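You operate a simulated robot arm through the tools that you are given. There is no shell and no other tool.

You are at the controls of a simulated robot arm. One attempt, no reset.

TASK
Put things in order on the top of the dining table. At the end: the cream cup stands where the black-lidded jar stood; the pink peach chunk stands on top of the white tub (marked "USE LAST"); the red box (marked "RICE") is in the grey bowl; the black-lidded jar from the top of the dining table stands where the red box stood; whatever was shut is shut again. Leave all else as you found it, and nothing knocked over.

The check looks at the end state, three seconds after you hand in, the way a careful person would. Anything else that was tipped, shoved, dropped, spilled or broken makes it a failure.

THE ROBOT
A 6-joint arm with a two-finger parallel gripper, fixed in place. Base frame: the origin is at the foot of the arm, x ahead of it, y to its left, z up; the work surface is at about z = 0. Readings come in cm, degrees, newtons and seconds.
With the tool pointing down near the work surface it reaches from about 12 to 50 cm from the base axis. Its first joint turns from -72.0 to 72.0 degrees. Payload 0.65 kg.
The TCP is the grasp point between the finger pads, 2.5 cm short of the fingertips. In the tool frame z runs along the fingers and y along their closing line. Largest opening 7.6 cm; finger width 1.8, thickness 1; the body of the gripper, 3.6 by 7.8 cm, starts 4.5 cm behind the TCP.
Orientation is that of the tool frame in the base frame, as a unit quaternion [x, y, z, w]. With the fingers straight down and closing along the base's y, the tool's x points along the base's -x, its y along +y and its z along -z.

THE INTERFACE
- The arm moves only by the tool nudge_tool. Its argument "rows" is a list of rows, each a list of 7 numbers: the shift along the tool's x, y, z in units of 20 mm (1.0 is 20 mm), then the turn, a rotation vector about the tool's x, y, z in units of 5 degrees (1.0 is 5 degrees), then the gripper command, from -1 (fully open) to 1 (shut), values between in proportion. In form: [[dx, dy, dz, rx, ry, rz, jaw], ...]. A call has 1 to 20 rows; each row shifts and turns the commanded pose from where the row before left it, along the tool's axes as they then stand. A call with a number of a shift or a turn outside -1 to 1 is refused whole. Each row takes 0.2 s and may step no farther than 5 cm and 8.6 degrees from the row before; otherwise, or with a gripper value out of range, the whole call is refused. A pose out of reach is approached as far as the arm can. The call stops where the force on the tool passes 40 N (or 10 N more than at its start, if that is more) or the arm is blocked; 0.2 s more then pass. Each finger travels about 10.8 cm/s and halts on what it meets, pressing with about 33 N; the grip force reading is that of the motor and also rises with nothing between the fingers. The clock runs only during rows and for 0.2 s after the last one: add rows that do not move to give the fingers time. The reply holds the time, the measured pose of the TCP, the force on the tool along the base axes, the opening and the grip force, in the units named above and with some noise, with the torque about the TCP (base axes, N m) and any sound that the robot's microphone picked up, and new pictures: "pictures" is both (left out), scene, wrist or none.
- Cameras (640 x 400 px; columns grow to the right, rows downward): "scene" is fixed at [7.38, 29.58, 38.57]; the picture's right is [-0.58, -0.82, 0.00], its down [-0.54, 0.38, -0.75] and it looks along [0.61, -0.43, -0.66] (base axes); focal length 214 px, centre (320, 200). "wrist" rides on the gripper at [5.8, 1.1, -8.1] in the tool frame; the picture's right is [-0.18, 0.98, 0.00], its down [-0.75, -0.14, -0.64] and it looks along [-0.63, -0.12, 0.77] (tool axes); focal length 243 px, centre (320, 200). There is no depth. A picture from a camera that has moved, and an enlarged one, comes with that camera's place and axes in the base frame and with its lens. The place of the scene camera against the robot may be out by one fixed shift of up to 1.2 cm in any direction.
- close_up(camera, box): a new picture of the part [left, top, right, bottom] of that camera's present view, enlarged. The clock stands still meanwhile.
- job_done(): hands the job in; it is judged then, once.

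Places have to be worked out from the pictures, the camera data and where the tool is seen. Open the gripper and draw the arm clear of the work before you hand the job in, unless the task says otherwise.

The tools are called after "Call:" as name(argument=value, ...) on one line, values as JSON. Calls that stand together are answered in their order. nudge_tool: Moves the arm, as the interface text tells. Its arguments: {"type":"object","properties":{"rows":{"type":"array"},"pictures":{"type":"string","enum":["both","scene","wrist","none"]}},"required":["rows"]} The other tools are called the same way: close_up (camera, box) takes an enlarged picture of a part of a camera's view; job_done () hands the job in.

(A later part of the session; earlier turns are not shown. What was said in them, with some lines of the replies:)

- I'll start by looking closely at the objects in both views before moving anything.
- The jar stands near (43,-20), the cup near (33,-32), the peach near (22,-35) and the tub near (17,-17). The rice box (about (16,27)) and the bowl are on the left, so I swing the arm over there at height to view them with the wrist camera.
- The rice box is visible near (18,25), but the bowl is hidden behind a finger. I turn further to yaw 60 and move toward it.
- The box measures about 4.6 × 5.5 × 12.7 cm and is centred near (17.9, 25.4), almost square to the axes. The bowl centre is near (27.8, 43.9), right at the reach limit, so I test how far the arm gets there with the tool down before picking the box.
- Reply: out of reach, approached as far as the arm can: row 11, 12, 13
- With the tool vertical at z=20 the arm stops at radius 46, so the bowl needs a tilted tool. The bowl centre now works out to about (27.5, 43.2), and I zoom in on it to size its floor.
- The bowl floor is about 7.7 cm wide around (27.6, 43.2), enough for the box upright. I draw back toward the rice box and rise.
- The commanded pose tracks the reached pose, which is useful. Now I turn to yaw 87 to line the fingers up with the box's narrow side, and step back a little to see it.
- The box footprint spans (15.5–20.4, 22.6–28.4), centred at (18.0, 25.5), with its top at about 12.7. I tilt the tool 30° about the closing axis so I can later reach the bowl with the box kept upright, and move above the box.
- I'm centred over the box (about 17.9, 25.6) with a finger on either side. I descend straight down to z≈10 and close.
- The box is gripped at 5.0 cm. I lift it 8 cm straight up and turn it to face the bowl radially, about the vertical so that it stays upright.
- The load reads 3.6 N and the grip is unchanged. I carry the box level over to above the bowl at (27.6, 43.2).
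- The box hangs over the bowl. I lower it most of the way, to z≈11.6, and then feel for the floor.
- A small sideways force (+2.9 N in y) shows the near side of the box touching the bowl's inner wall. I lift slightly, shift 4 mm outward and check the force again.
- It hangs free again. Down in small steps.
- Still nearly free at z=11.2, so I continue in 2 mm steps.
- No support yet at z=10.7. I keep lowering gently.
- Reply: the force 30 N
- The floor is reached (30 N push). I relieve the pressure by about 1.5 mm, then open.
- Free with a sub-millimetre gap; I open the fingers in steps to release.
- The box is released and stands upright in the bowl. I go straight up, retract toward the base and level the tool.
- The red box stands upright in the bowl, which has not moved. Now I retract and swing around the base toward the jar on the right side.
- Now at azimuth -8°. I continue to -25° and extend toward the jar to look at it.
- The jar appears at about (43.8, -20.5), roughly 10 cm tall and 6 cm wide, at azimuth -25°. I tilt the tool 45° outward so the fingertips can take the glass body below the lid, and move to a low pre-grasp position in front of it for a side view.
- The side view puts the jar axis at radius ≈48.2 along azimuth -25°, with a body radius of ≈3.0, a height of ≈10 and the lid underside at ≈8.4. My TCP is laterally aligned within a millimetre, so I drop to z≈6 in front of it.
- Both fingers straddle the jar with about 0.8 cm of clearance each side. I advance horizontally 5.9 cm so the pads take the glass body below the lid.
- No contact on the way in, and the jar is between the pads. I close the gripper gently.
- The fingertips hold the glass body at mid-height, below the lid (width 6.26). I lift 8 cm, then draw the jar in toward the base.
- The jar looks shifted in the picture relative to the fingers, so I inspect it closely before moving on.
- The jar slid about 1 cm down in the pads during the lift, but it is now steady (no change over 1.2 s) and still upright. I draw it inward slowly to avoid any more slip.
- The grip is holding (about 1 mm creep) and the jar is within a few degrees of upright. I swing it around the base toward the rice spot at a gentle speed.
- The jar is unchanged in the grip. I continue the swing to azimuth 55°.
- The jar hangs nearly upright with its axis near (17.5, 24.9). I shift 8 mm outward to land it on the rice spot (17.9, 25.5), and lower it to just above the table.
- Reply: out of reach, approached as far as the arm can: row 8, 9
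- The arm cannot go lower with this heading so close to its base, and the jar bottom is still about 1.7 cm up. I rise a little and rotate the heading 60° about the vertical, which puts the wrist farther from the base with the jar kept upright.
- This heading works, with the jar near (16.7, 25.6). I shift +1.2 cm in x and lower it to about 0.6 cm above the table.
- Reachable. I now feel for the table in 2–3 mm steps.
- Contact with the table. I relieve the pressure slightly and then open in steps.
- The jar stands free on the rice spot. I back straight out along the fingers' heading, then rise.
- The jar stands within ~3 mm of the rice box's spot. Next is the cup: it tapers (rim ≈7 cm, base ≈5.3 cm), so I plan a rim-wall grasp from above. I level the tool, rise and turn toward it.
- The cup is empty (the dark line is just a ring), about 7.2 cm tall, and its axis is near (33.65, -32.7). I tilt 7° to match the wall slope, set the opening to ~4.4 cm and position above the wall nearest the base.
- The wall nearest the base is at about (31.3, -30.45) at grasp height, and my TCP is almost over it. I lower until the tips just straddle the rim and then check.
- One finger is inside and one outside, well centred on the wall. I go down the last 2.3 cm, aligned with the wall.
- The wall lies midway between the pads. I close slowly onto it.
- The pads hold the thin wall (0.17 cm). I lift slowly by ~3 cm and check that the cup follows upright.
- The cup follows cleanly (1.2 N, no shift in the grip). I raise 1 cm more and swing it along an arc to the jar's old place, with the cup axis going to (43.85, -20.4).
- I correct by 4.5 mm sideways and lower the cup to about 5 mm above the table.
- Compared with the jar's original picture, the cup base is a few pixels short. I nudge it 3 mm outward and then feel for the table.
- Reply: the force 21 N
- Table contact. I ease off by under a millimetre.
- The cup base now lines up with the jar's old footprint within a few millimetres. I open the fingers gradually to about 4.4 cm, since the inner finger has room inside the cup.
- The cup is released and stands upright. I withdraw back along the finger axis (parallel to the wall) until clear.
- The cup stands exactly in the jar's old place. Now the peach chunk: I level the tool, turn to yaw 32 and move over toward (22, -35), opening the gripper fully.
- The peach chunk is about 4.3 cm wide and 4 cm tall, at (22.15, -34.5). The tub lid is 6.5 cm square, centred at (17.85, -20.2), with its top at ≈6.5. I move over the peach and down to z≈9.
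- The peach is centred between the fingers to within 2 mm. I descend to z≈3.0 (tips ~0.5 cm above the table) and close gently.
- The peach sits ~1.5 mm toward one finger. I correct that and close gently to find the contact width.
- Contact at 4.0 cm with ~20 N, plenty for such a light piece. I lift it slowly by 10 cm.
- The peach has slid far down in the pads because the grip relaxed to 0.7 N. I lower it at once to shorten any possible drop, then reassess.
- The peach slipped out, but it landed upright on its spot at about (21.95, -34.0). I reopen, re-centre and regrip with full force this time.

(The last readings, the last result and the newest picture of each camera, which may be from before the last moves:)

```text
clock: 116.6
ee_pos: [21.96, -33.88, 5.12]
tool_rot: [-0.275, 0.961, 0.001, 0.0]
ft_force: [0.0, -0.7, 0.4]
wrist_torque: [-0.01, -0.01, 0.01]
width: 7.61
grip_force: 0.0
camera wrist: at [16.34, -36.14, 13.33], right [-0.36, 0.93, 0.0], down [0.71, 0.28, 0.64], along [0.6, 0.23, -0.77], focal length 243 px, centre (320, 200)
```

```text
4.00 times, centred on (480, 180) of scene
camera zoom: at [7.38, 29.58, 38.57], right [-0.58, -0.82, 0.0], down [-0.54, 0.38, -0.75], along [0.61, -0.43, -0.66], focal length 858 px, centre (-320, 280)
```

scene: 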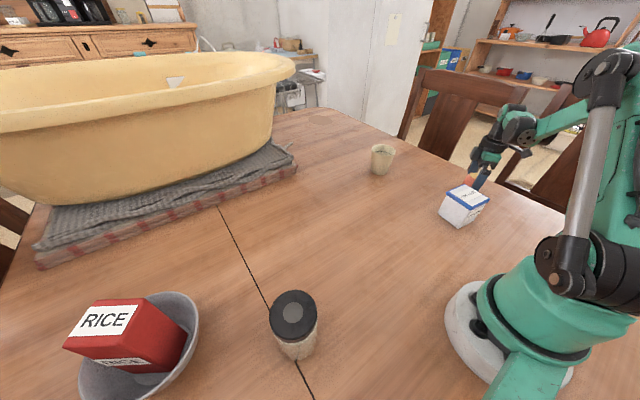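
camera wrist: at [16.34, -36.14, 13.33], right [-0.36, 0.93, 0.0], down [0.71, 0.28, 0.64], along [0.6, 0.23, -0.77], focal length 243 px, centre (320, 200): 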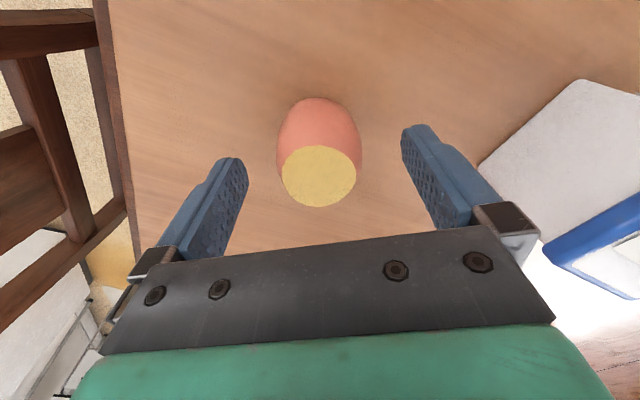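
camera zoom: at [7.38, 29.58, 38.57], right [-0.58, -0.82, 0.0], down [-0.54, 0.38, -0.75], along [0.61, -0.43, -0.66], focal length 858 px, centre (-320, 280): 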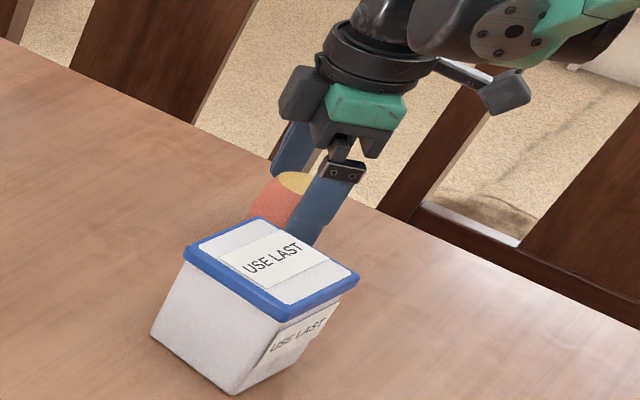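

Centred within 1–2 mm. I go down to z≈2.85 and close with full force.

Call:
nudge_tool(rows=[[0, 0, 0.57, 0, 0, 0, -1], [0, 0, 0.56, 0, 0, 0, -1], [0, 0, 0, 0, 0, 0, -0.6], [0, 0, 0, 0, 0, 0, -0.3], [0, 0, 0, 0, 0, 0, -0.15], [0, 0, 0, 0, 0, 0, -0.05], [0, 0, 0, 0, 0, 0, 0.3], [0, 0, 0, 0, 0, 0, 1], [0, 0, 0, 0, 0, 0, 1], [0, 0, 0, 0, 0, 0, 1], [0, 0, 0, 0, 0, 0, 1]], pictures="both")

Call:
close_up(camera="wrist", box=[180, 60, 460, 260])

```text
clock: 119.0
ee_pos: [21.96, -34.07, 3.01]
tool_rot: [-0.275, 0.962, 0.0, 0.0]
ft_force: [-0.4, 0.3, -0.7]
wrist_torque: [-0.03, 0.02, 0.05]
width: 3.87
grip_force: 33.7
camera wrist: at [16.36, -36.23, 11.09], right [-0.36, 0.93, 0.0], down [0.71, 0.28, 0.64], along [0.6, 0.23, -0.77], focal length 243 px, centre (320, 200)
```

scene: 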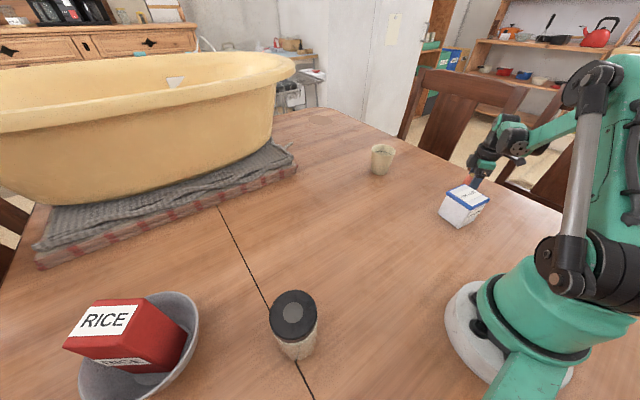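
wrist: 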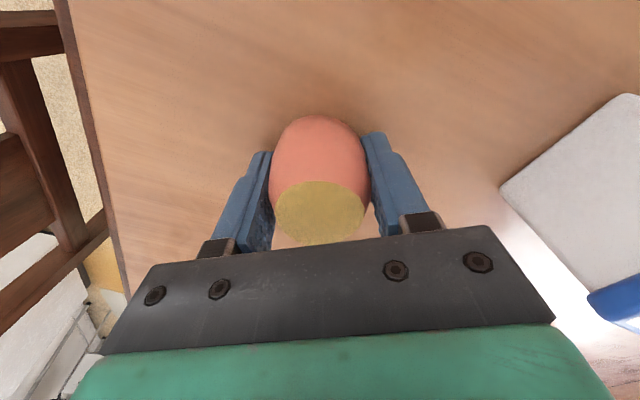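

```text
2.00 times, centred on (320, 160) of wrist
camera zoom: at [16.36, -36.23, 11.09], right [-0.36, 0.93, 0.0], down [0.71, 0.28, 0.64], along [0.6, 0.23, -0.77], focal length 485 px, centre (320, 280)
```

zoom: 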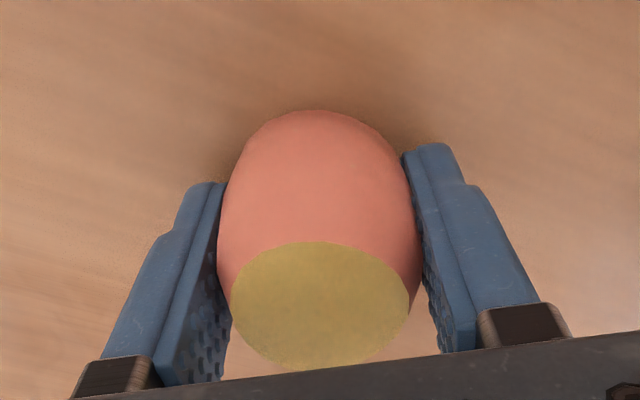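

Firm grip now (3.87 cm, 33.7 N). I lift very slowly by 1.5 cm and check for slip.

Call:
nudge_tool(rows=[[0, 0, -0.05, 0, 0, 0, 1], [0, 0, -0.1, 0, 0, 0, 1], [0, 0, -0.15, 0, 0, 0, 1], [0, 0, -0.15, 0, 0, 0, 1], [0, 0, -0.15, 0, 0, 0, 1], [0, 0, -0.1, 0, 0, 0, 1], [0, 0, -0.05, 0, 0, 0, 1], [0, 0, 0, 0, 0, 0, 1]], pictures="both")

Call:
close_up(camera="wrist", box=[180, 60, 460, 260])

```text
clock: 120.8
ee_pos: [21.89, -34.08, 4.56]
tool_rot: [-0.274, 0.962, 0.0, 0.0]
ft_force: [0.3, 0.0, -0.5]
wrist_torque: [-0.03, 0.08, -0.01]
width: 3.86
grip_force: 33.1
camera wrist: at [16.4, -36.26, 12.65], right [-0.36, 0.93, 0.0], down [0.71, 0.28, 0.64], along [0.6, 0.23, -0.77], focal length 243 px, centre (320, 200)
```

scene: 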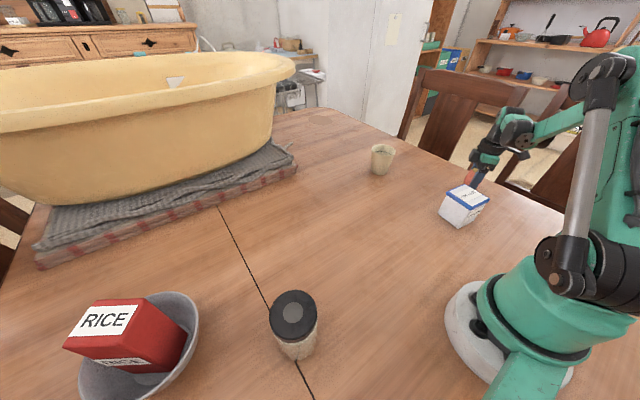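
wrist: 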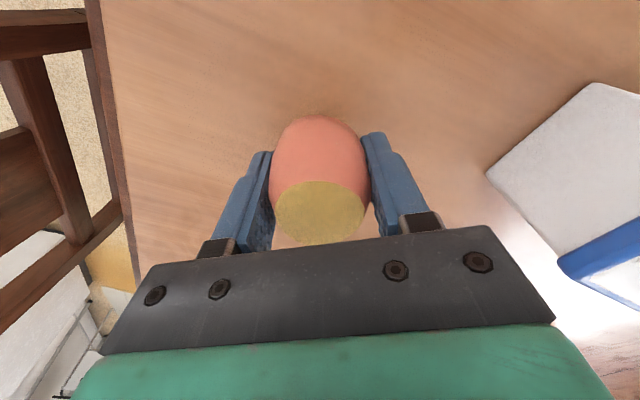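

```text
2.00 times, centred on (320, 160) of wrist
camera zoom: at [16.4, -36.26, 12.65], right [-0.36, 0.93, 0.0], down [0.71, 0.28, 0.64], along [0.6, 0.23, -0.77], focal length 485 px, centre (320, 280)
```

zoom: 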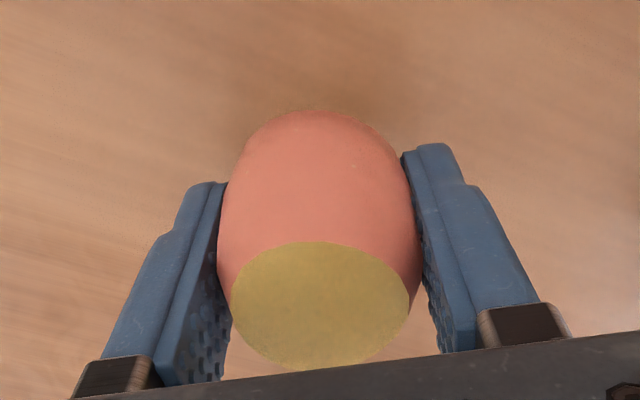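

No slip at all this time. I continue lifting smoothly to z≈12.5.

Call:
nudge_tool(rows=[[0, 0, -0.1, 0, 0, 0, 1], [0, 0, -0.2, 0, 0, 0, 1], [0, 0, -0.35, 0, 0, 0, 1], [0, 0, -0.4, 0, 0, 0, 1], [0, 0, -0.4, 0, 0, 0, 1], [0, 0, -0.4, 0, 0, 0, 1], [0, 0, -0.4, 0, 0, 0, 1], [0, 0, -0.4, 0, 0, 0, 1], [0, 0, -0.4, 0, 0, 0, 1], [0, 0, -0.4, 0, 0, 0, 1], [0, 0, -0.35, 0, 0, 0, 1], [0, 0, -0.2, 0, 0, 0, 1], [0, 0, -0.1, 0, 0, 0, 1], [0, 0, 0, 0, 0, 0, 1]], pictures="both")

Call:
close_up(camera="wrist", box=[180, 60, 460, 260])

```text
clock: 123.8
ee_pos: [22.07, -34.12, 12.77]
tool_rot: [-0.275, 0.962, 0.0, 0.0]
ft_force: [-0.5, -0.1, -0.5]
wrist_torque: [0.0, 0.01, 0.01]
width: 3.86
grip_force: 33.0
camera wrist: at [16.43, -36.26, 20.8], right [-0.36, 0.93, 0.0], down [0.71, 0.28, 0.64], along [0.6, 0.23, -0.77], focal length 243 px, centre (320, 200)
```

scene: 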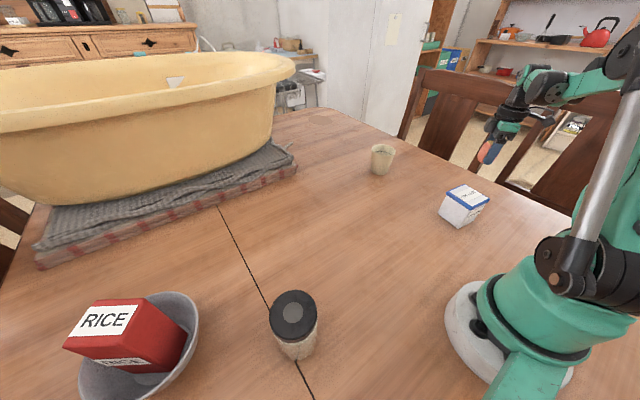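
wrist: 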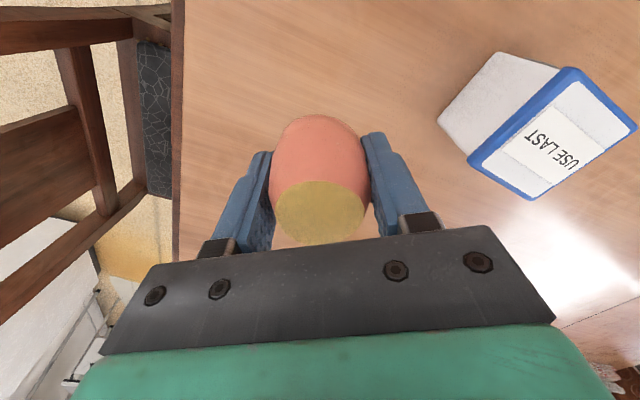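

```text
2.00 times, centred on (320, 160) of wrist
camera zoom: at [16.43, -36.26, 20.8], right [-0.36, 0.93, 0.0], down [0.71, 0.28, 0.64], along [0.6, 0.23, -0.77], focal length 485 px, centre (320, 280)
```

zoom: 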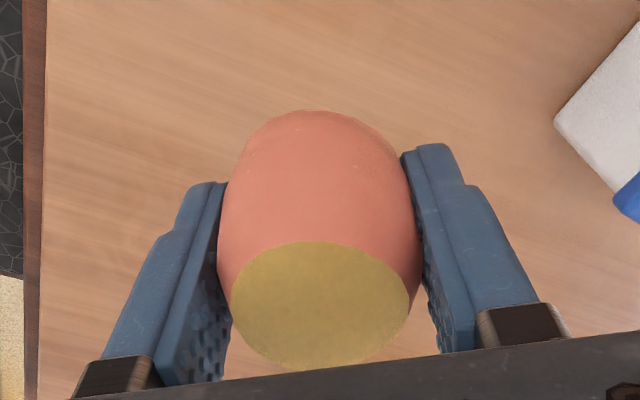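

The grip is steady with no slip. The tub lid centre re-measures at (17.87, -20.12), and I carry the peach over it slowly.

Call:
nudge_tool(rows=[[-0.04, 0.15, 0, 0, 0, 0, 1], [-0.08, 0.3, 0, 0, 0, 0, 1], [-0.137, 0.504, 0, 0, 0, 0, 1], [-0.137, 0.504, 0, 0, 0, 0, 1], [-0.137, 0.504, 0, 0, 0, 0, 1], [-0.137, 0.504, 0, 0, 0, 0, 1], [-0.137, 0.504, 0, 0, 0, 0, 1], [-0.137, 0.504, 0, 0, 0, 0, 1], [-0.137, 0.504, 0, 0, 0, 0, 1], [-0.137, 0.504, 0, 0, 0, 0, 1], [-0.137, 0.504, 0, 0, 0, 0, 1], [-0.137, 0.504, 0, 0, 0, 0, 1], [-0.137, 0.504, 0, 0, 0, 0, 1], [-0.137, 0.504, 0, 0, 0, 0, 1], [-0.09, 0.35, 0, 0, 0, 0, 1], [-0.055, 0.2, 0, 0, 0, 0, 1], [0, 0, 0, 0, 0, 0, 1]], pictures="both")

Call:
close_up(camera="wrist", box=[180, 20, 460, 260])

Call:
close_up(camera="scene", box=[400, 120, 540, 240])

```text
clock: 127.4
ee_pos: [17.82, -20.18, 12.73]
tool_rot: [-0.275, 0.961, 0.0, 0.0]
ft_force: [0.0, 0.8, -0.5]
wrist_torque: [0.03, 0.04, 0.03]
width: 3.82
grip_force: 32.9
camera wrist: at [12.2, -22.25, 20.83], right [-0.36, 0.93, 0.0], down [0.71, 0.28, 0.64], along [0.6, 0.23, -0.77], focal length 243 px, centre (320, 200)
```

scene: 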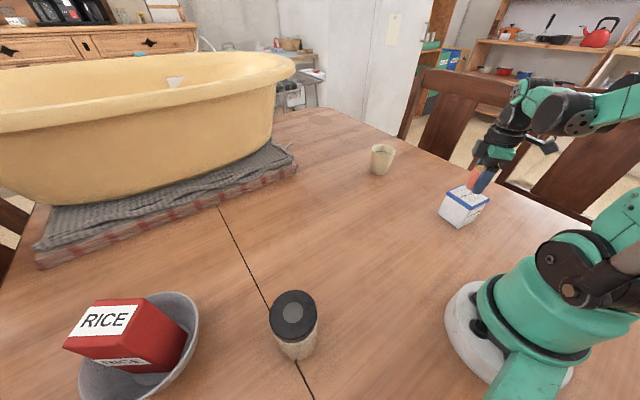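
wrist: 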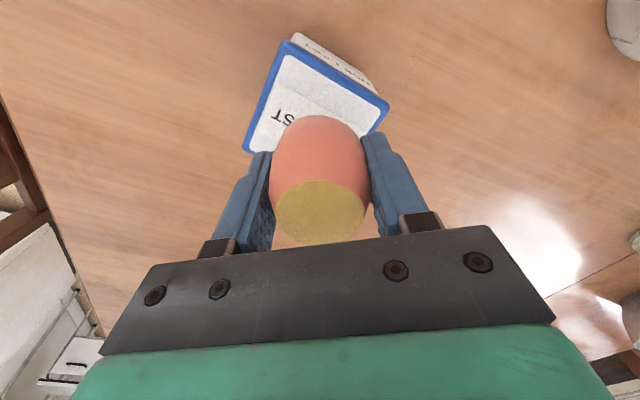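

```text
1.67 times, centred on (320, 140) of wrist
camera zoom: at [12.2, -22.25, 20.83], right [-0.36, 0.93, 0.0], down [0.71, 0.28, 0.64], along [0.6, 0.23, -0.77], focal length 404 px, centre (320, 300)
```

zoom: 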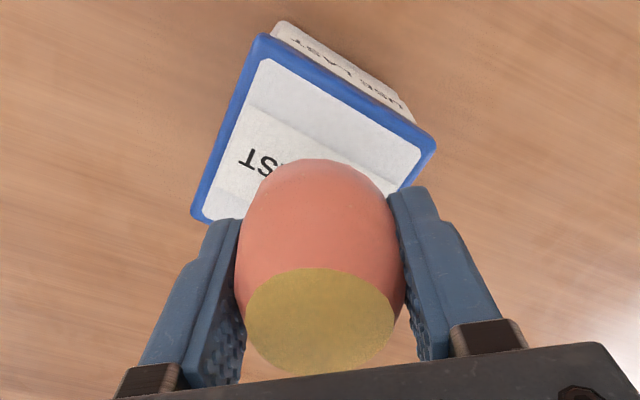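

```text
3.33 times, centred on (470, 180) of scene
camera zoom: at [7.38, 29.58, 38.57], right [-0.58, -0.82, 0.0], down [-0.54, 0.38, -0.75], along [0.61, -0.43, -0.66], focal length 715 px, centre (-180, 267)
```

zoom: 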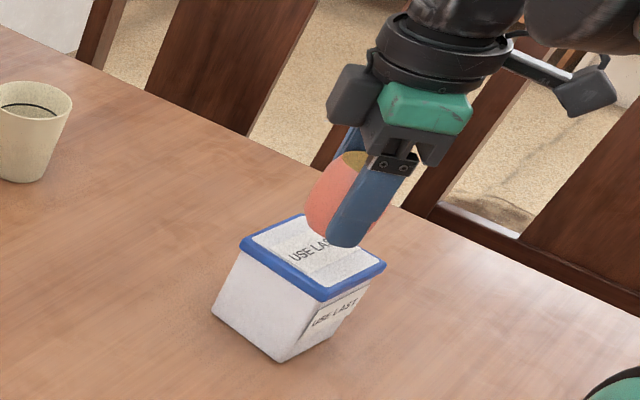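

The peach hangs over the lid. Averaging the views, the lid centre is at about (18.05, -20.35), so I correct by 3 mm and lower to just above it.

Call:
nudge_tool(rows=[[-0.053, -0.133, 0, 0, 0, 0, 1], [0, 0, 0.2, 0, 0, 0, 1], [0, 0, 0.4, 0, 0, 0, 1], [0, 0, 0.4, 0, 0, 0, 1], [0, 0, 0.15, 0, 0, 0, 1], [0, 0, 0, 0, 0, 0, 1]], pictures="both")

Call:
close_up(camera="scene", box=[400, 120, 540, 240])

```text
clock: 128.8
ee_pos: [17.96, -20.27, 10.39]
tool_rot: [-0.275, 0.961, 0.0, 0.0]
ft_force: [-0.5, 2.1, 24.4]
wrist_torque: [0.06, 0.13, 0.09]
width: 3.82
grip_force: 33.3
camera wrist: at [12.39, -22.48, 18.53], right [-0.36, 0.93, 0.0], down [0.71, 0.28, 0.64], along [0.6, 0.23, -0.77], focal length 243 px, centre (320, 200)
```

scene: 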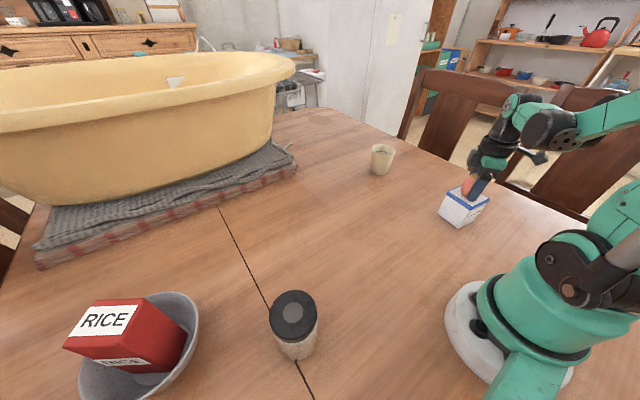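
wrist: 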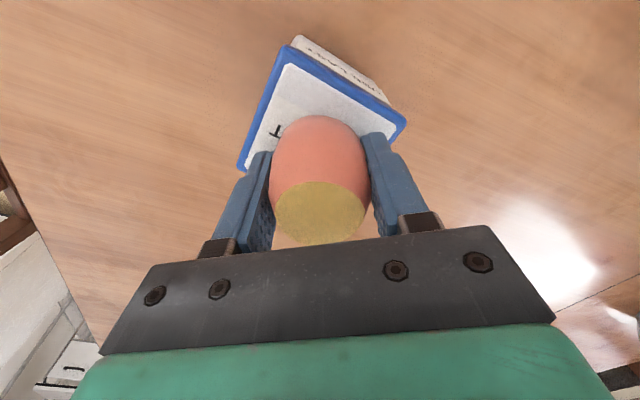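

```text
3.33 times, centred on (470, 180) of scene
camera zoom: at [7.37, 29.58, 38.57], right [-0.58, -0.82, 0.0], down [-0.54, 0.38, -0.75], along [0.61, -0.43, -0.66], focal length 715 px, centre (-180, 267)
```

zoom: 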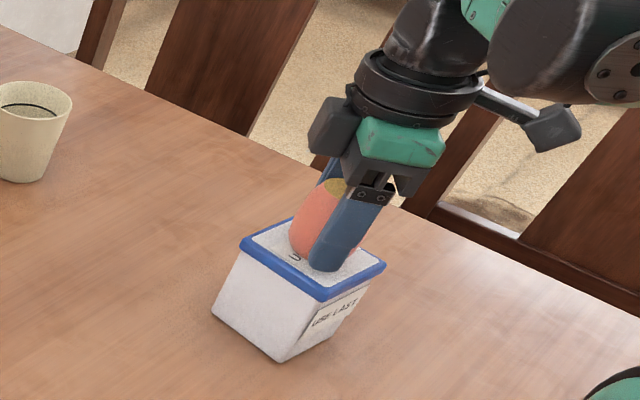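

It touched earlier than expected (24 N), so the lid surface is a bit higher than I estimated. I ease up slightly until the force vanishes.

Call:
nudge_tool(rows=[[0, 0, -0.03, 0, 0, 0, 1], [0, 0, 0, 0, 0, 0, 1]], pictures="none")

```text
clock: 129.4
ee_pos: [17.89, -20.37, 10.45]
tool_rot: [-0.275, 0.962, 0.0, 0.0]
ft_force: [0.1, -0.2, -0.2]
wrist_torque: [-0.01, 0.0, 0.02]
width: 3.84
grip_force: 33.0
```

Call:
close_up(camera="scene", box=[430, 150, 510, 230])

Call:
close_up(camera="wrist", box=[200, 20, 440, 220])

```text
5.00 times, centred on (470, 190) of scene
camera zoom: at [7.38, 29.58, 38.57], right [-0.58, -0.82, 0.0], down [-0.54, 0.38, -0.75], along [0.61, -0.43, -0.66], focal length 1072 px, centre (-430, 250)
```

zoom: 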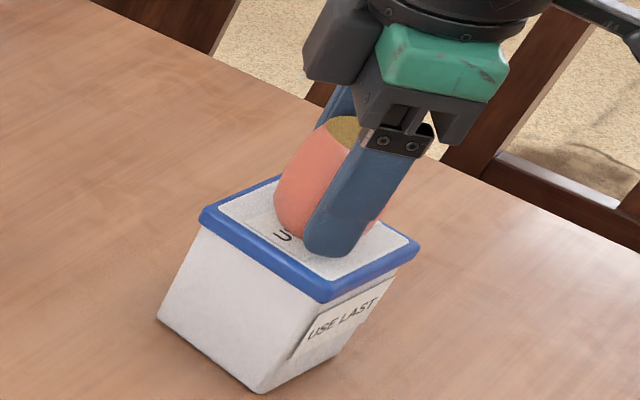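

```text
2.00 times, centred on (320, 120) of wrist
camera zoom: at [12.37, -22.48, 18.58], right [-0.36, 0.93, 0.0], down [0.71, 0.28, 0.64], along [0.6, 0.23, -0.77], focal length 485 px, centre (320, 360)
```

zoom: 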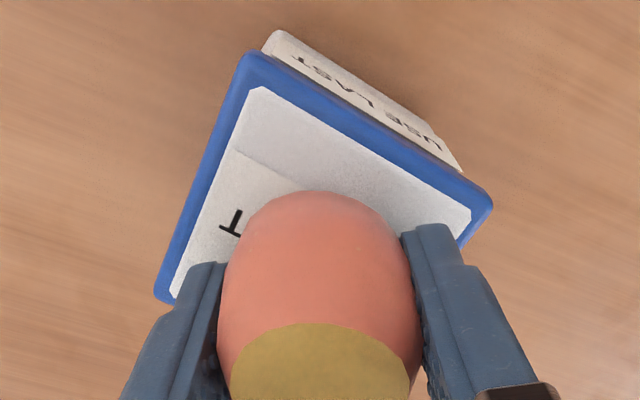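

The peach is centred on the lid, hanging under a millimetre above it. I open the fingers gradually.

Call:
nudge_tool(rows=[[0, 0, 0, 0, 0, 0, 0.2], [0, 0, 0, 0, 0, 0, 0], [0, 0, 0, 0, 0, 0, -0.04], [0, 0, 0, 0, 0, 0, -0.08], [0, 0, 0, 0, 0, 0, -0.14], [0, 0, 0, 0, 0, 0, -0.25], [0, 0, 0, 0, 0, 0, -0.45], [0, 0, 0, 0, 0, 0, -0.7], [0, 0, 0, 0, 0, 0, -0.7]], pictures="both")

Call:
close_up(camera="scene", box=[430, 150, 510, 230])

Call:
close_up(camera="wrist", box=[200, 20, 440, 240])

```text
clock: 131.4
ee_pos: [18.03, -20.29, 10.49]
tool_rot: [-0.274, 0.962, 0.0, 0.0]
ft_force: [0.8, 0.3, -0.1]
wrist_torque: [0.01, -0.03, 0.0]
width: 6.45
grip_force: 0.1
camera wrist: at [12.38, -22.48, 18.59], right [-0.36, 0.93, 0.0], down [0.71, 0.28, 0.64], along [0.6, 0.23, -0.77], focal length 243 px, centre (320, 200)
```

scene: 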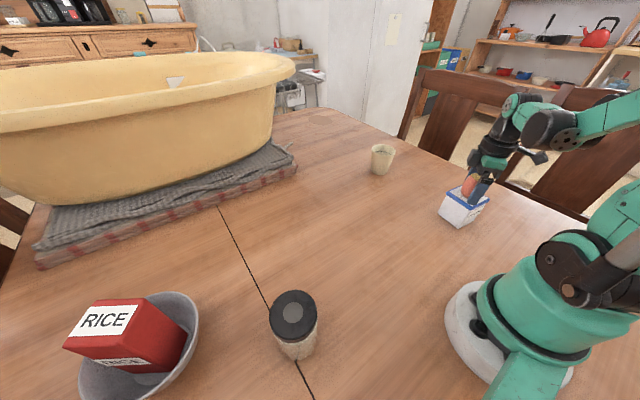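
wrist: 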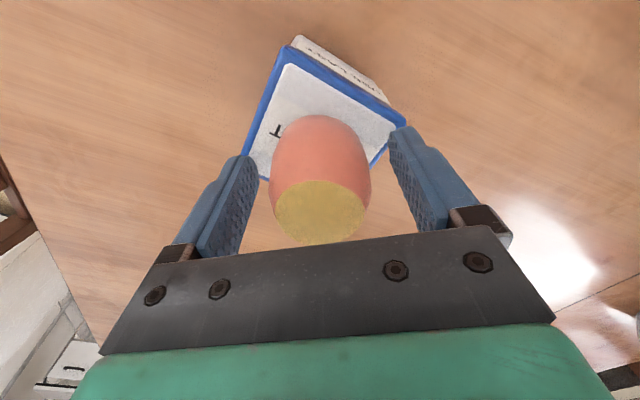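

```text
5.00 times, centred on (470, 190) of scene
camera zoom: at [7.38, 29.58, 38.57], right [-0.58, -0.82, 0.0], down [-0.54, 0.38, -0.75], along [0.61, -0.43, -0.66], focal length 1072 px, centre (-430, 250)
```

zoom: 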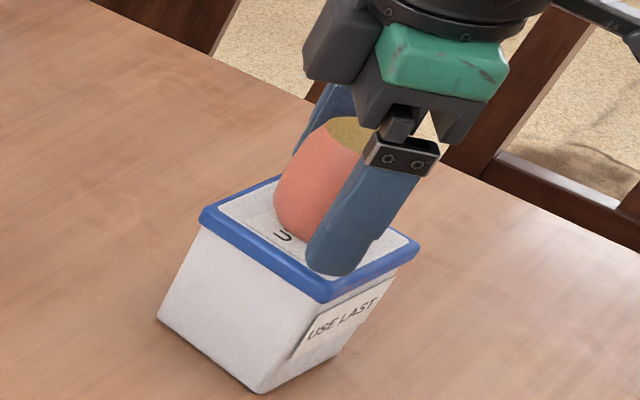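

```text
1.82 times, centred on (320, 130) of wrist
camera zoom: at [12.38, -22.48, 18.59], right [-0.36, 0.93, 0.0], down [0.71, 0.28, 0.64], along [0.6, 0.23, -0.77], focal length 441 px, centre (320, 327)
```

zoom: 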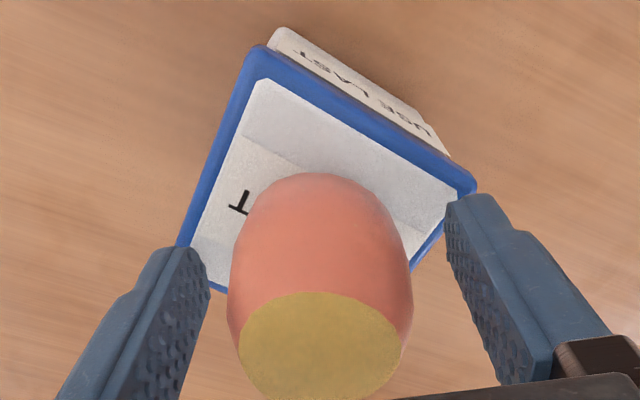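

The peach stands free on the tub lid. I withdraw straight up.

Call:
nudge_tool(rows=[[0, 0, -0.3, 0, 0, 0, -0.7], [0, 0, -0.5, 0, 0, 0, -0.7], [0, 0, -0.8, 0, 0, 0, -0.7], [0, 0, -1, 0, 0, 0, -0.7], [0, 0, -1, 0, 0, 0, -0.7], [0, 0, -1, 0, 0, 0, -0.7], [0, 0, -1, 0, 0, 0, -0.7], [0, 0, -1, 0, 0, 0, -0.7], [0, 0, 0, 0, 0, 0, -1]], pictures="both")

Call:
close_up(camera="scene", box=[350, 120, 510, 240])

Call:
close_up(camera="scene", box=[60, 260, 340, 400])

```text
clock: 133.4
ee_pos: [18.17, -20.24, 23.73]
tool_rot: [-0.275, 0.962, 0.0, 0.0]
ft_force: [-0.3, -0.3, 0.9]
wrist_torque: [0.0, 0.04, 0.0]
width: 7.61
grip_force: 0.0
camera wrist: at [12.49, -22.48, 31.82], right [-0.36, 0.93, 0.0], down [0.71, 0.28, 0.64], along [0.6, 0.23, -0.77], focal length 243 px, centre (320, 200)
```

scene: 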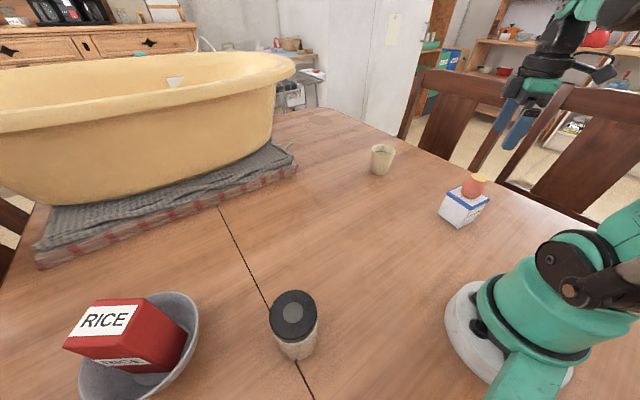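
wrist: 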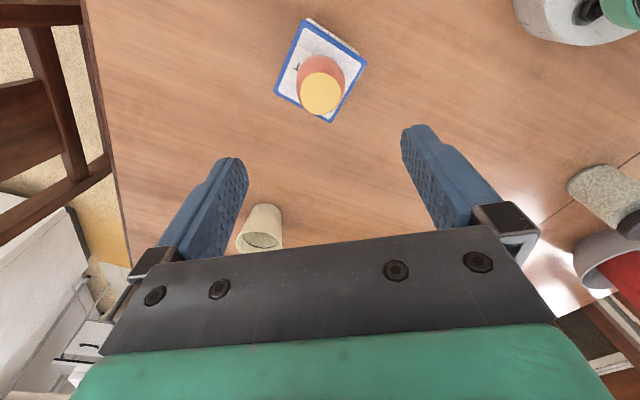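

```text
3.33 times, centred on (430, 180) of scene
camera zoom: at [7.38, 29.58, 38.57], right [-0.58, -0.82, 0.0], down [-0.54, 0.38, -0.75], along [0.61, -0.43, -0.66], focal length 715 px, centre (-47, 267)
```

zoom: 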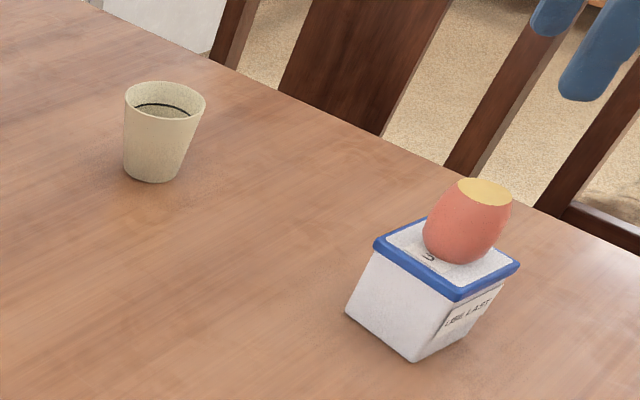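

```text
2.29 times, centred on (200, 330) of scene
camera zoom: at [7.38, 29.58, 38.57], right [-0.58, -0.82, 0.0], down [-0.54, 0.38, -0.75], along [0.61, -0.43, -0.66], focal length 490 px, centre (594, -97)
```

zoom: 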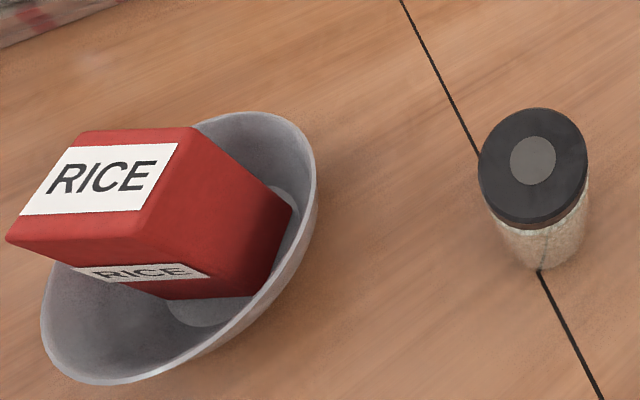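

Everything is where it should be: cup on the jar's spot, jar on the rice spot, rice box upright in the bowl, peach on the tub. I move the open gripper up and away from the work for a last check.

Call:
nudge_tool(rows=[[0, 0, -1, 0, 0, 0, -1], [-0.885, 0.88, -0.3, 0, 0, 0, -1], [-0.885, 0.88, -0.3, 0, 0, 0, -1], [-0.885, 0.88, -0.3, 0, 0, 0, -1], [-0.885, 0.88, -0.2, 0, 0, 0, -1], [-0.885, 0.88, 0, 0, 0, 0, -1], [-0.885, 0.88, 0, 0, 0, 0, -1], [-0.885, 0.88, 0, 0, 0, 0, -1], [0, 0, 0, 0, 0, 0, -1], [0, 0, 0, 0, 0, 0, -1]], pictures="both")

Call:
close_up(camera="scene", box=[350, 120, 510, 240])

```text
clock: 135.6
ee_pos: [21.86, -3.22, 27.76]
tool_rot: [-0.274, 0.962, 0.0, 0.001]
ft_force: [0.1, -0.3, 0.0]
wrist_torque: [-0.01, 0.02, -0.01]
width: 7.59
grip_force: 0.0
camera wrist: at [16.34, -5.42, 35.82], right [-0.36, 0.93, 0.0], down [0.71, 0.28, 0.64], along [0.6, 0.23, -0.77], focal length 243 px, centre (320, 200)
```

scene: 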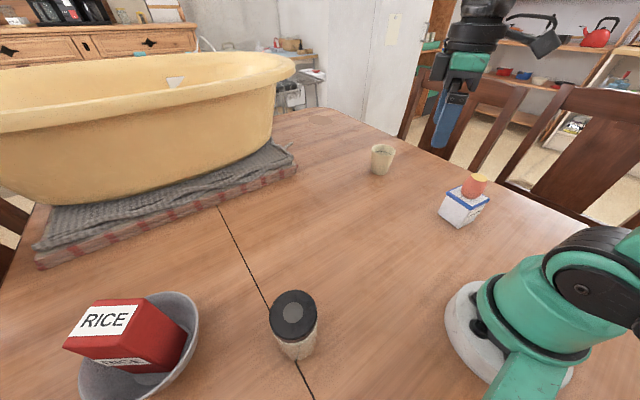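
wrist: 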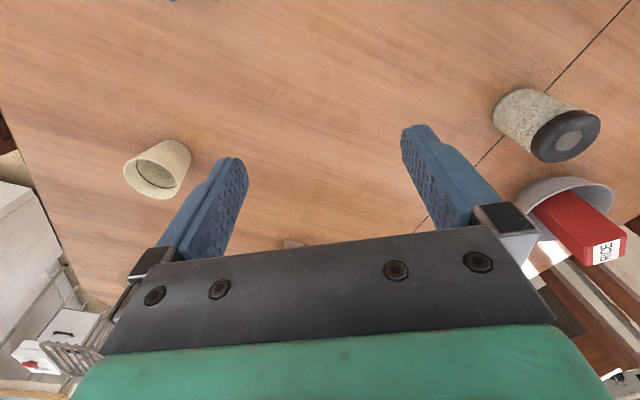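

```text
3.33 times, centred on (430, 180) of scene
camera zoom: at [7.38, 29.58, 38.57], right [-0.58, -0.82, 0.0], down [-0.54, 0.38, -0.75], along [0.61, -0.43, -0.66], focal length 715 px, centre (-47, 267)
```

zoom: 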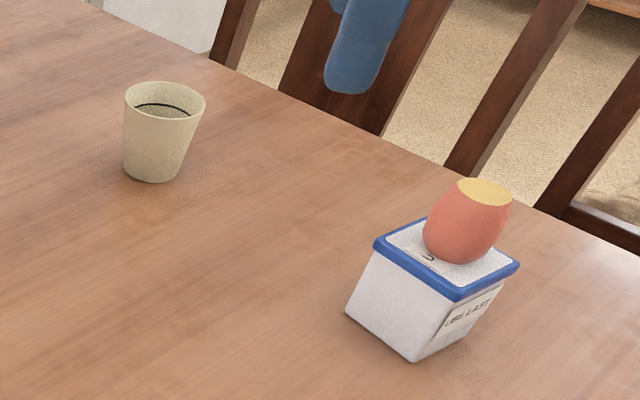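

All items are stable: the peach on the tub, the cup at the jar's old spot, the jar (lid on) at the rice spot, and the red box upright in the bowl. The gripper is open and clear, so I hand the job in.

Call:
job_done()

```text
The job is handed in.
```

The table is in the order you asked for, and I have handed the job in. I don't have the result of the check. One thing went wrong on the way: the peach chunk slipped out of the gripper and fell about 6–7 cm back onto its spot.

| Item | Where it is now |
|---|---|
| Cream cup | Standing where the black-lidded jar stood, within about half a centimetre |
| Pink peach chunk | Standing on the lid of the "USE LAST" tub, roughly centred |
| Red "RICE" box | Standing upright in the grey bowl |
| Black-lidded jar | Standing where the red box stood, within about 3 mm, lid still on |

- **Peach drop:** it landed upright and I saw no damage in the pictures. I gripped it again at full force and it did not slip.
- **Jar slip:** the jar slid about 1 cm down in the fingers during its lift. It stayed held and I set it down gently.
- **Everything else:** I opened nothing, and in the last pictures nothing is tipped and the bowl and tub are where they started. The gripper is open and clear of the work.
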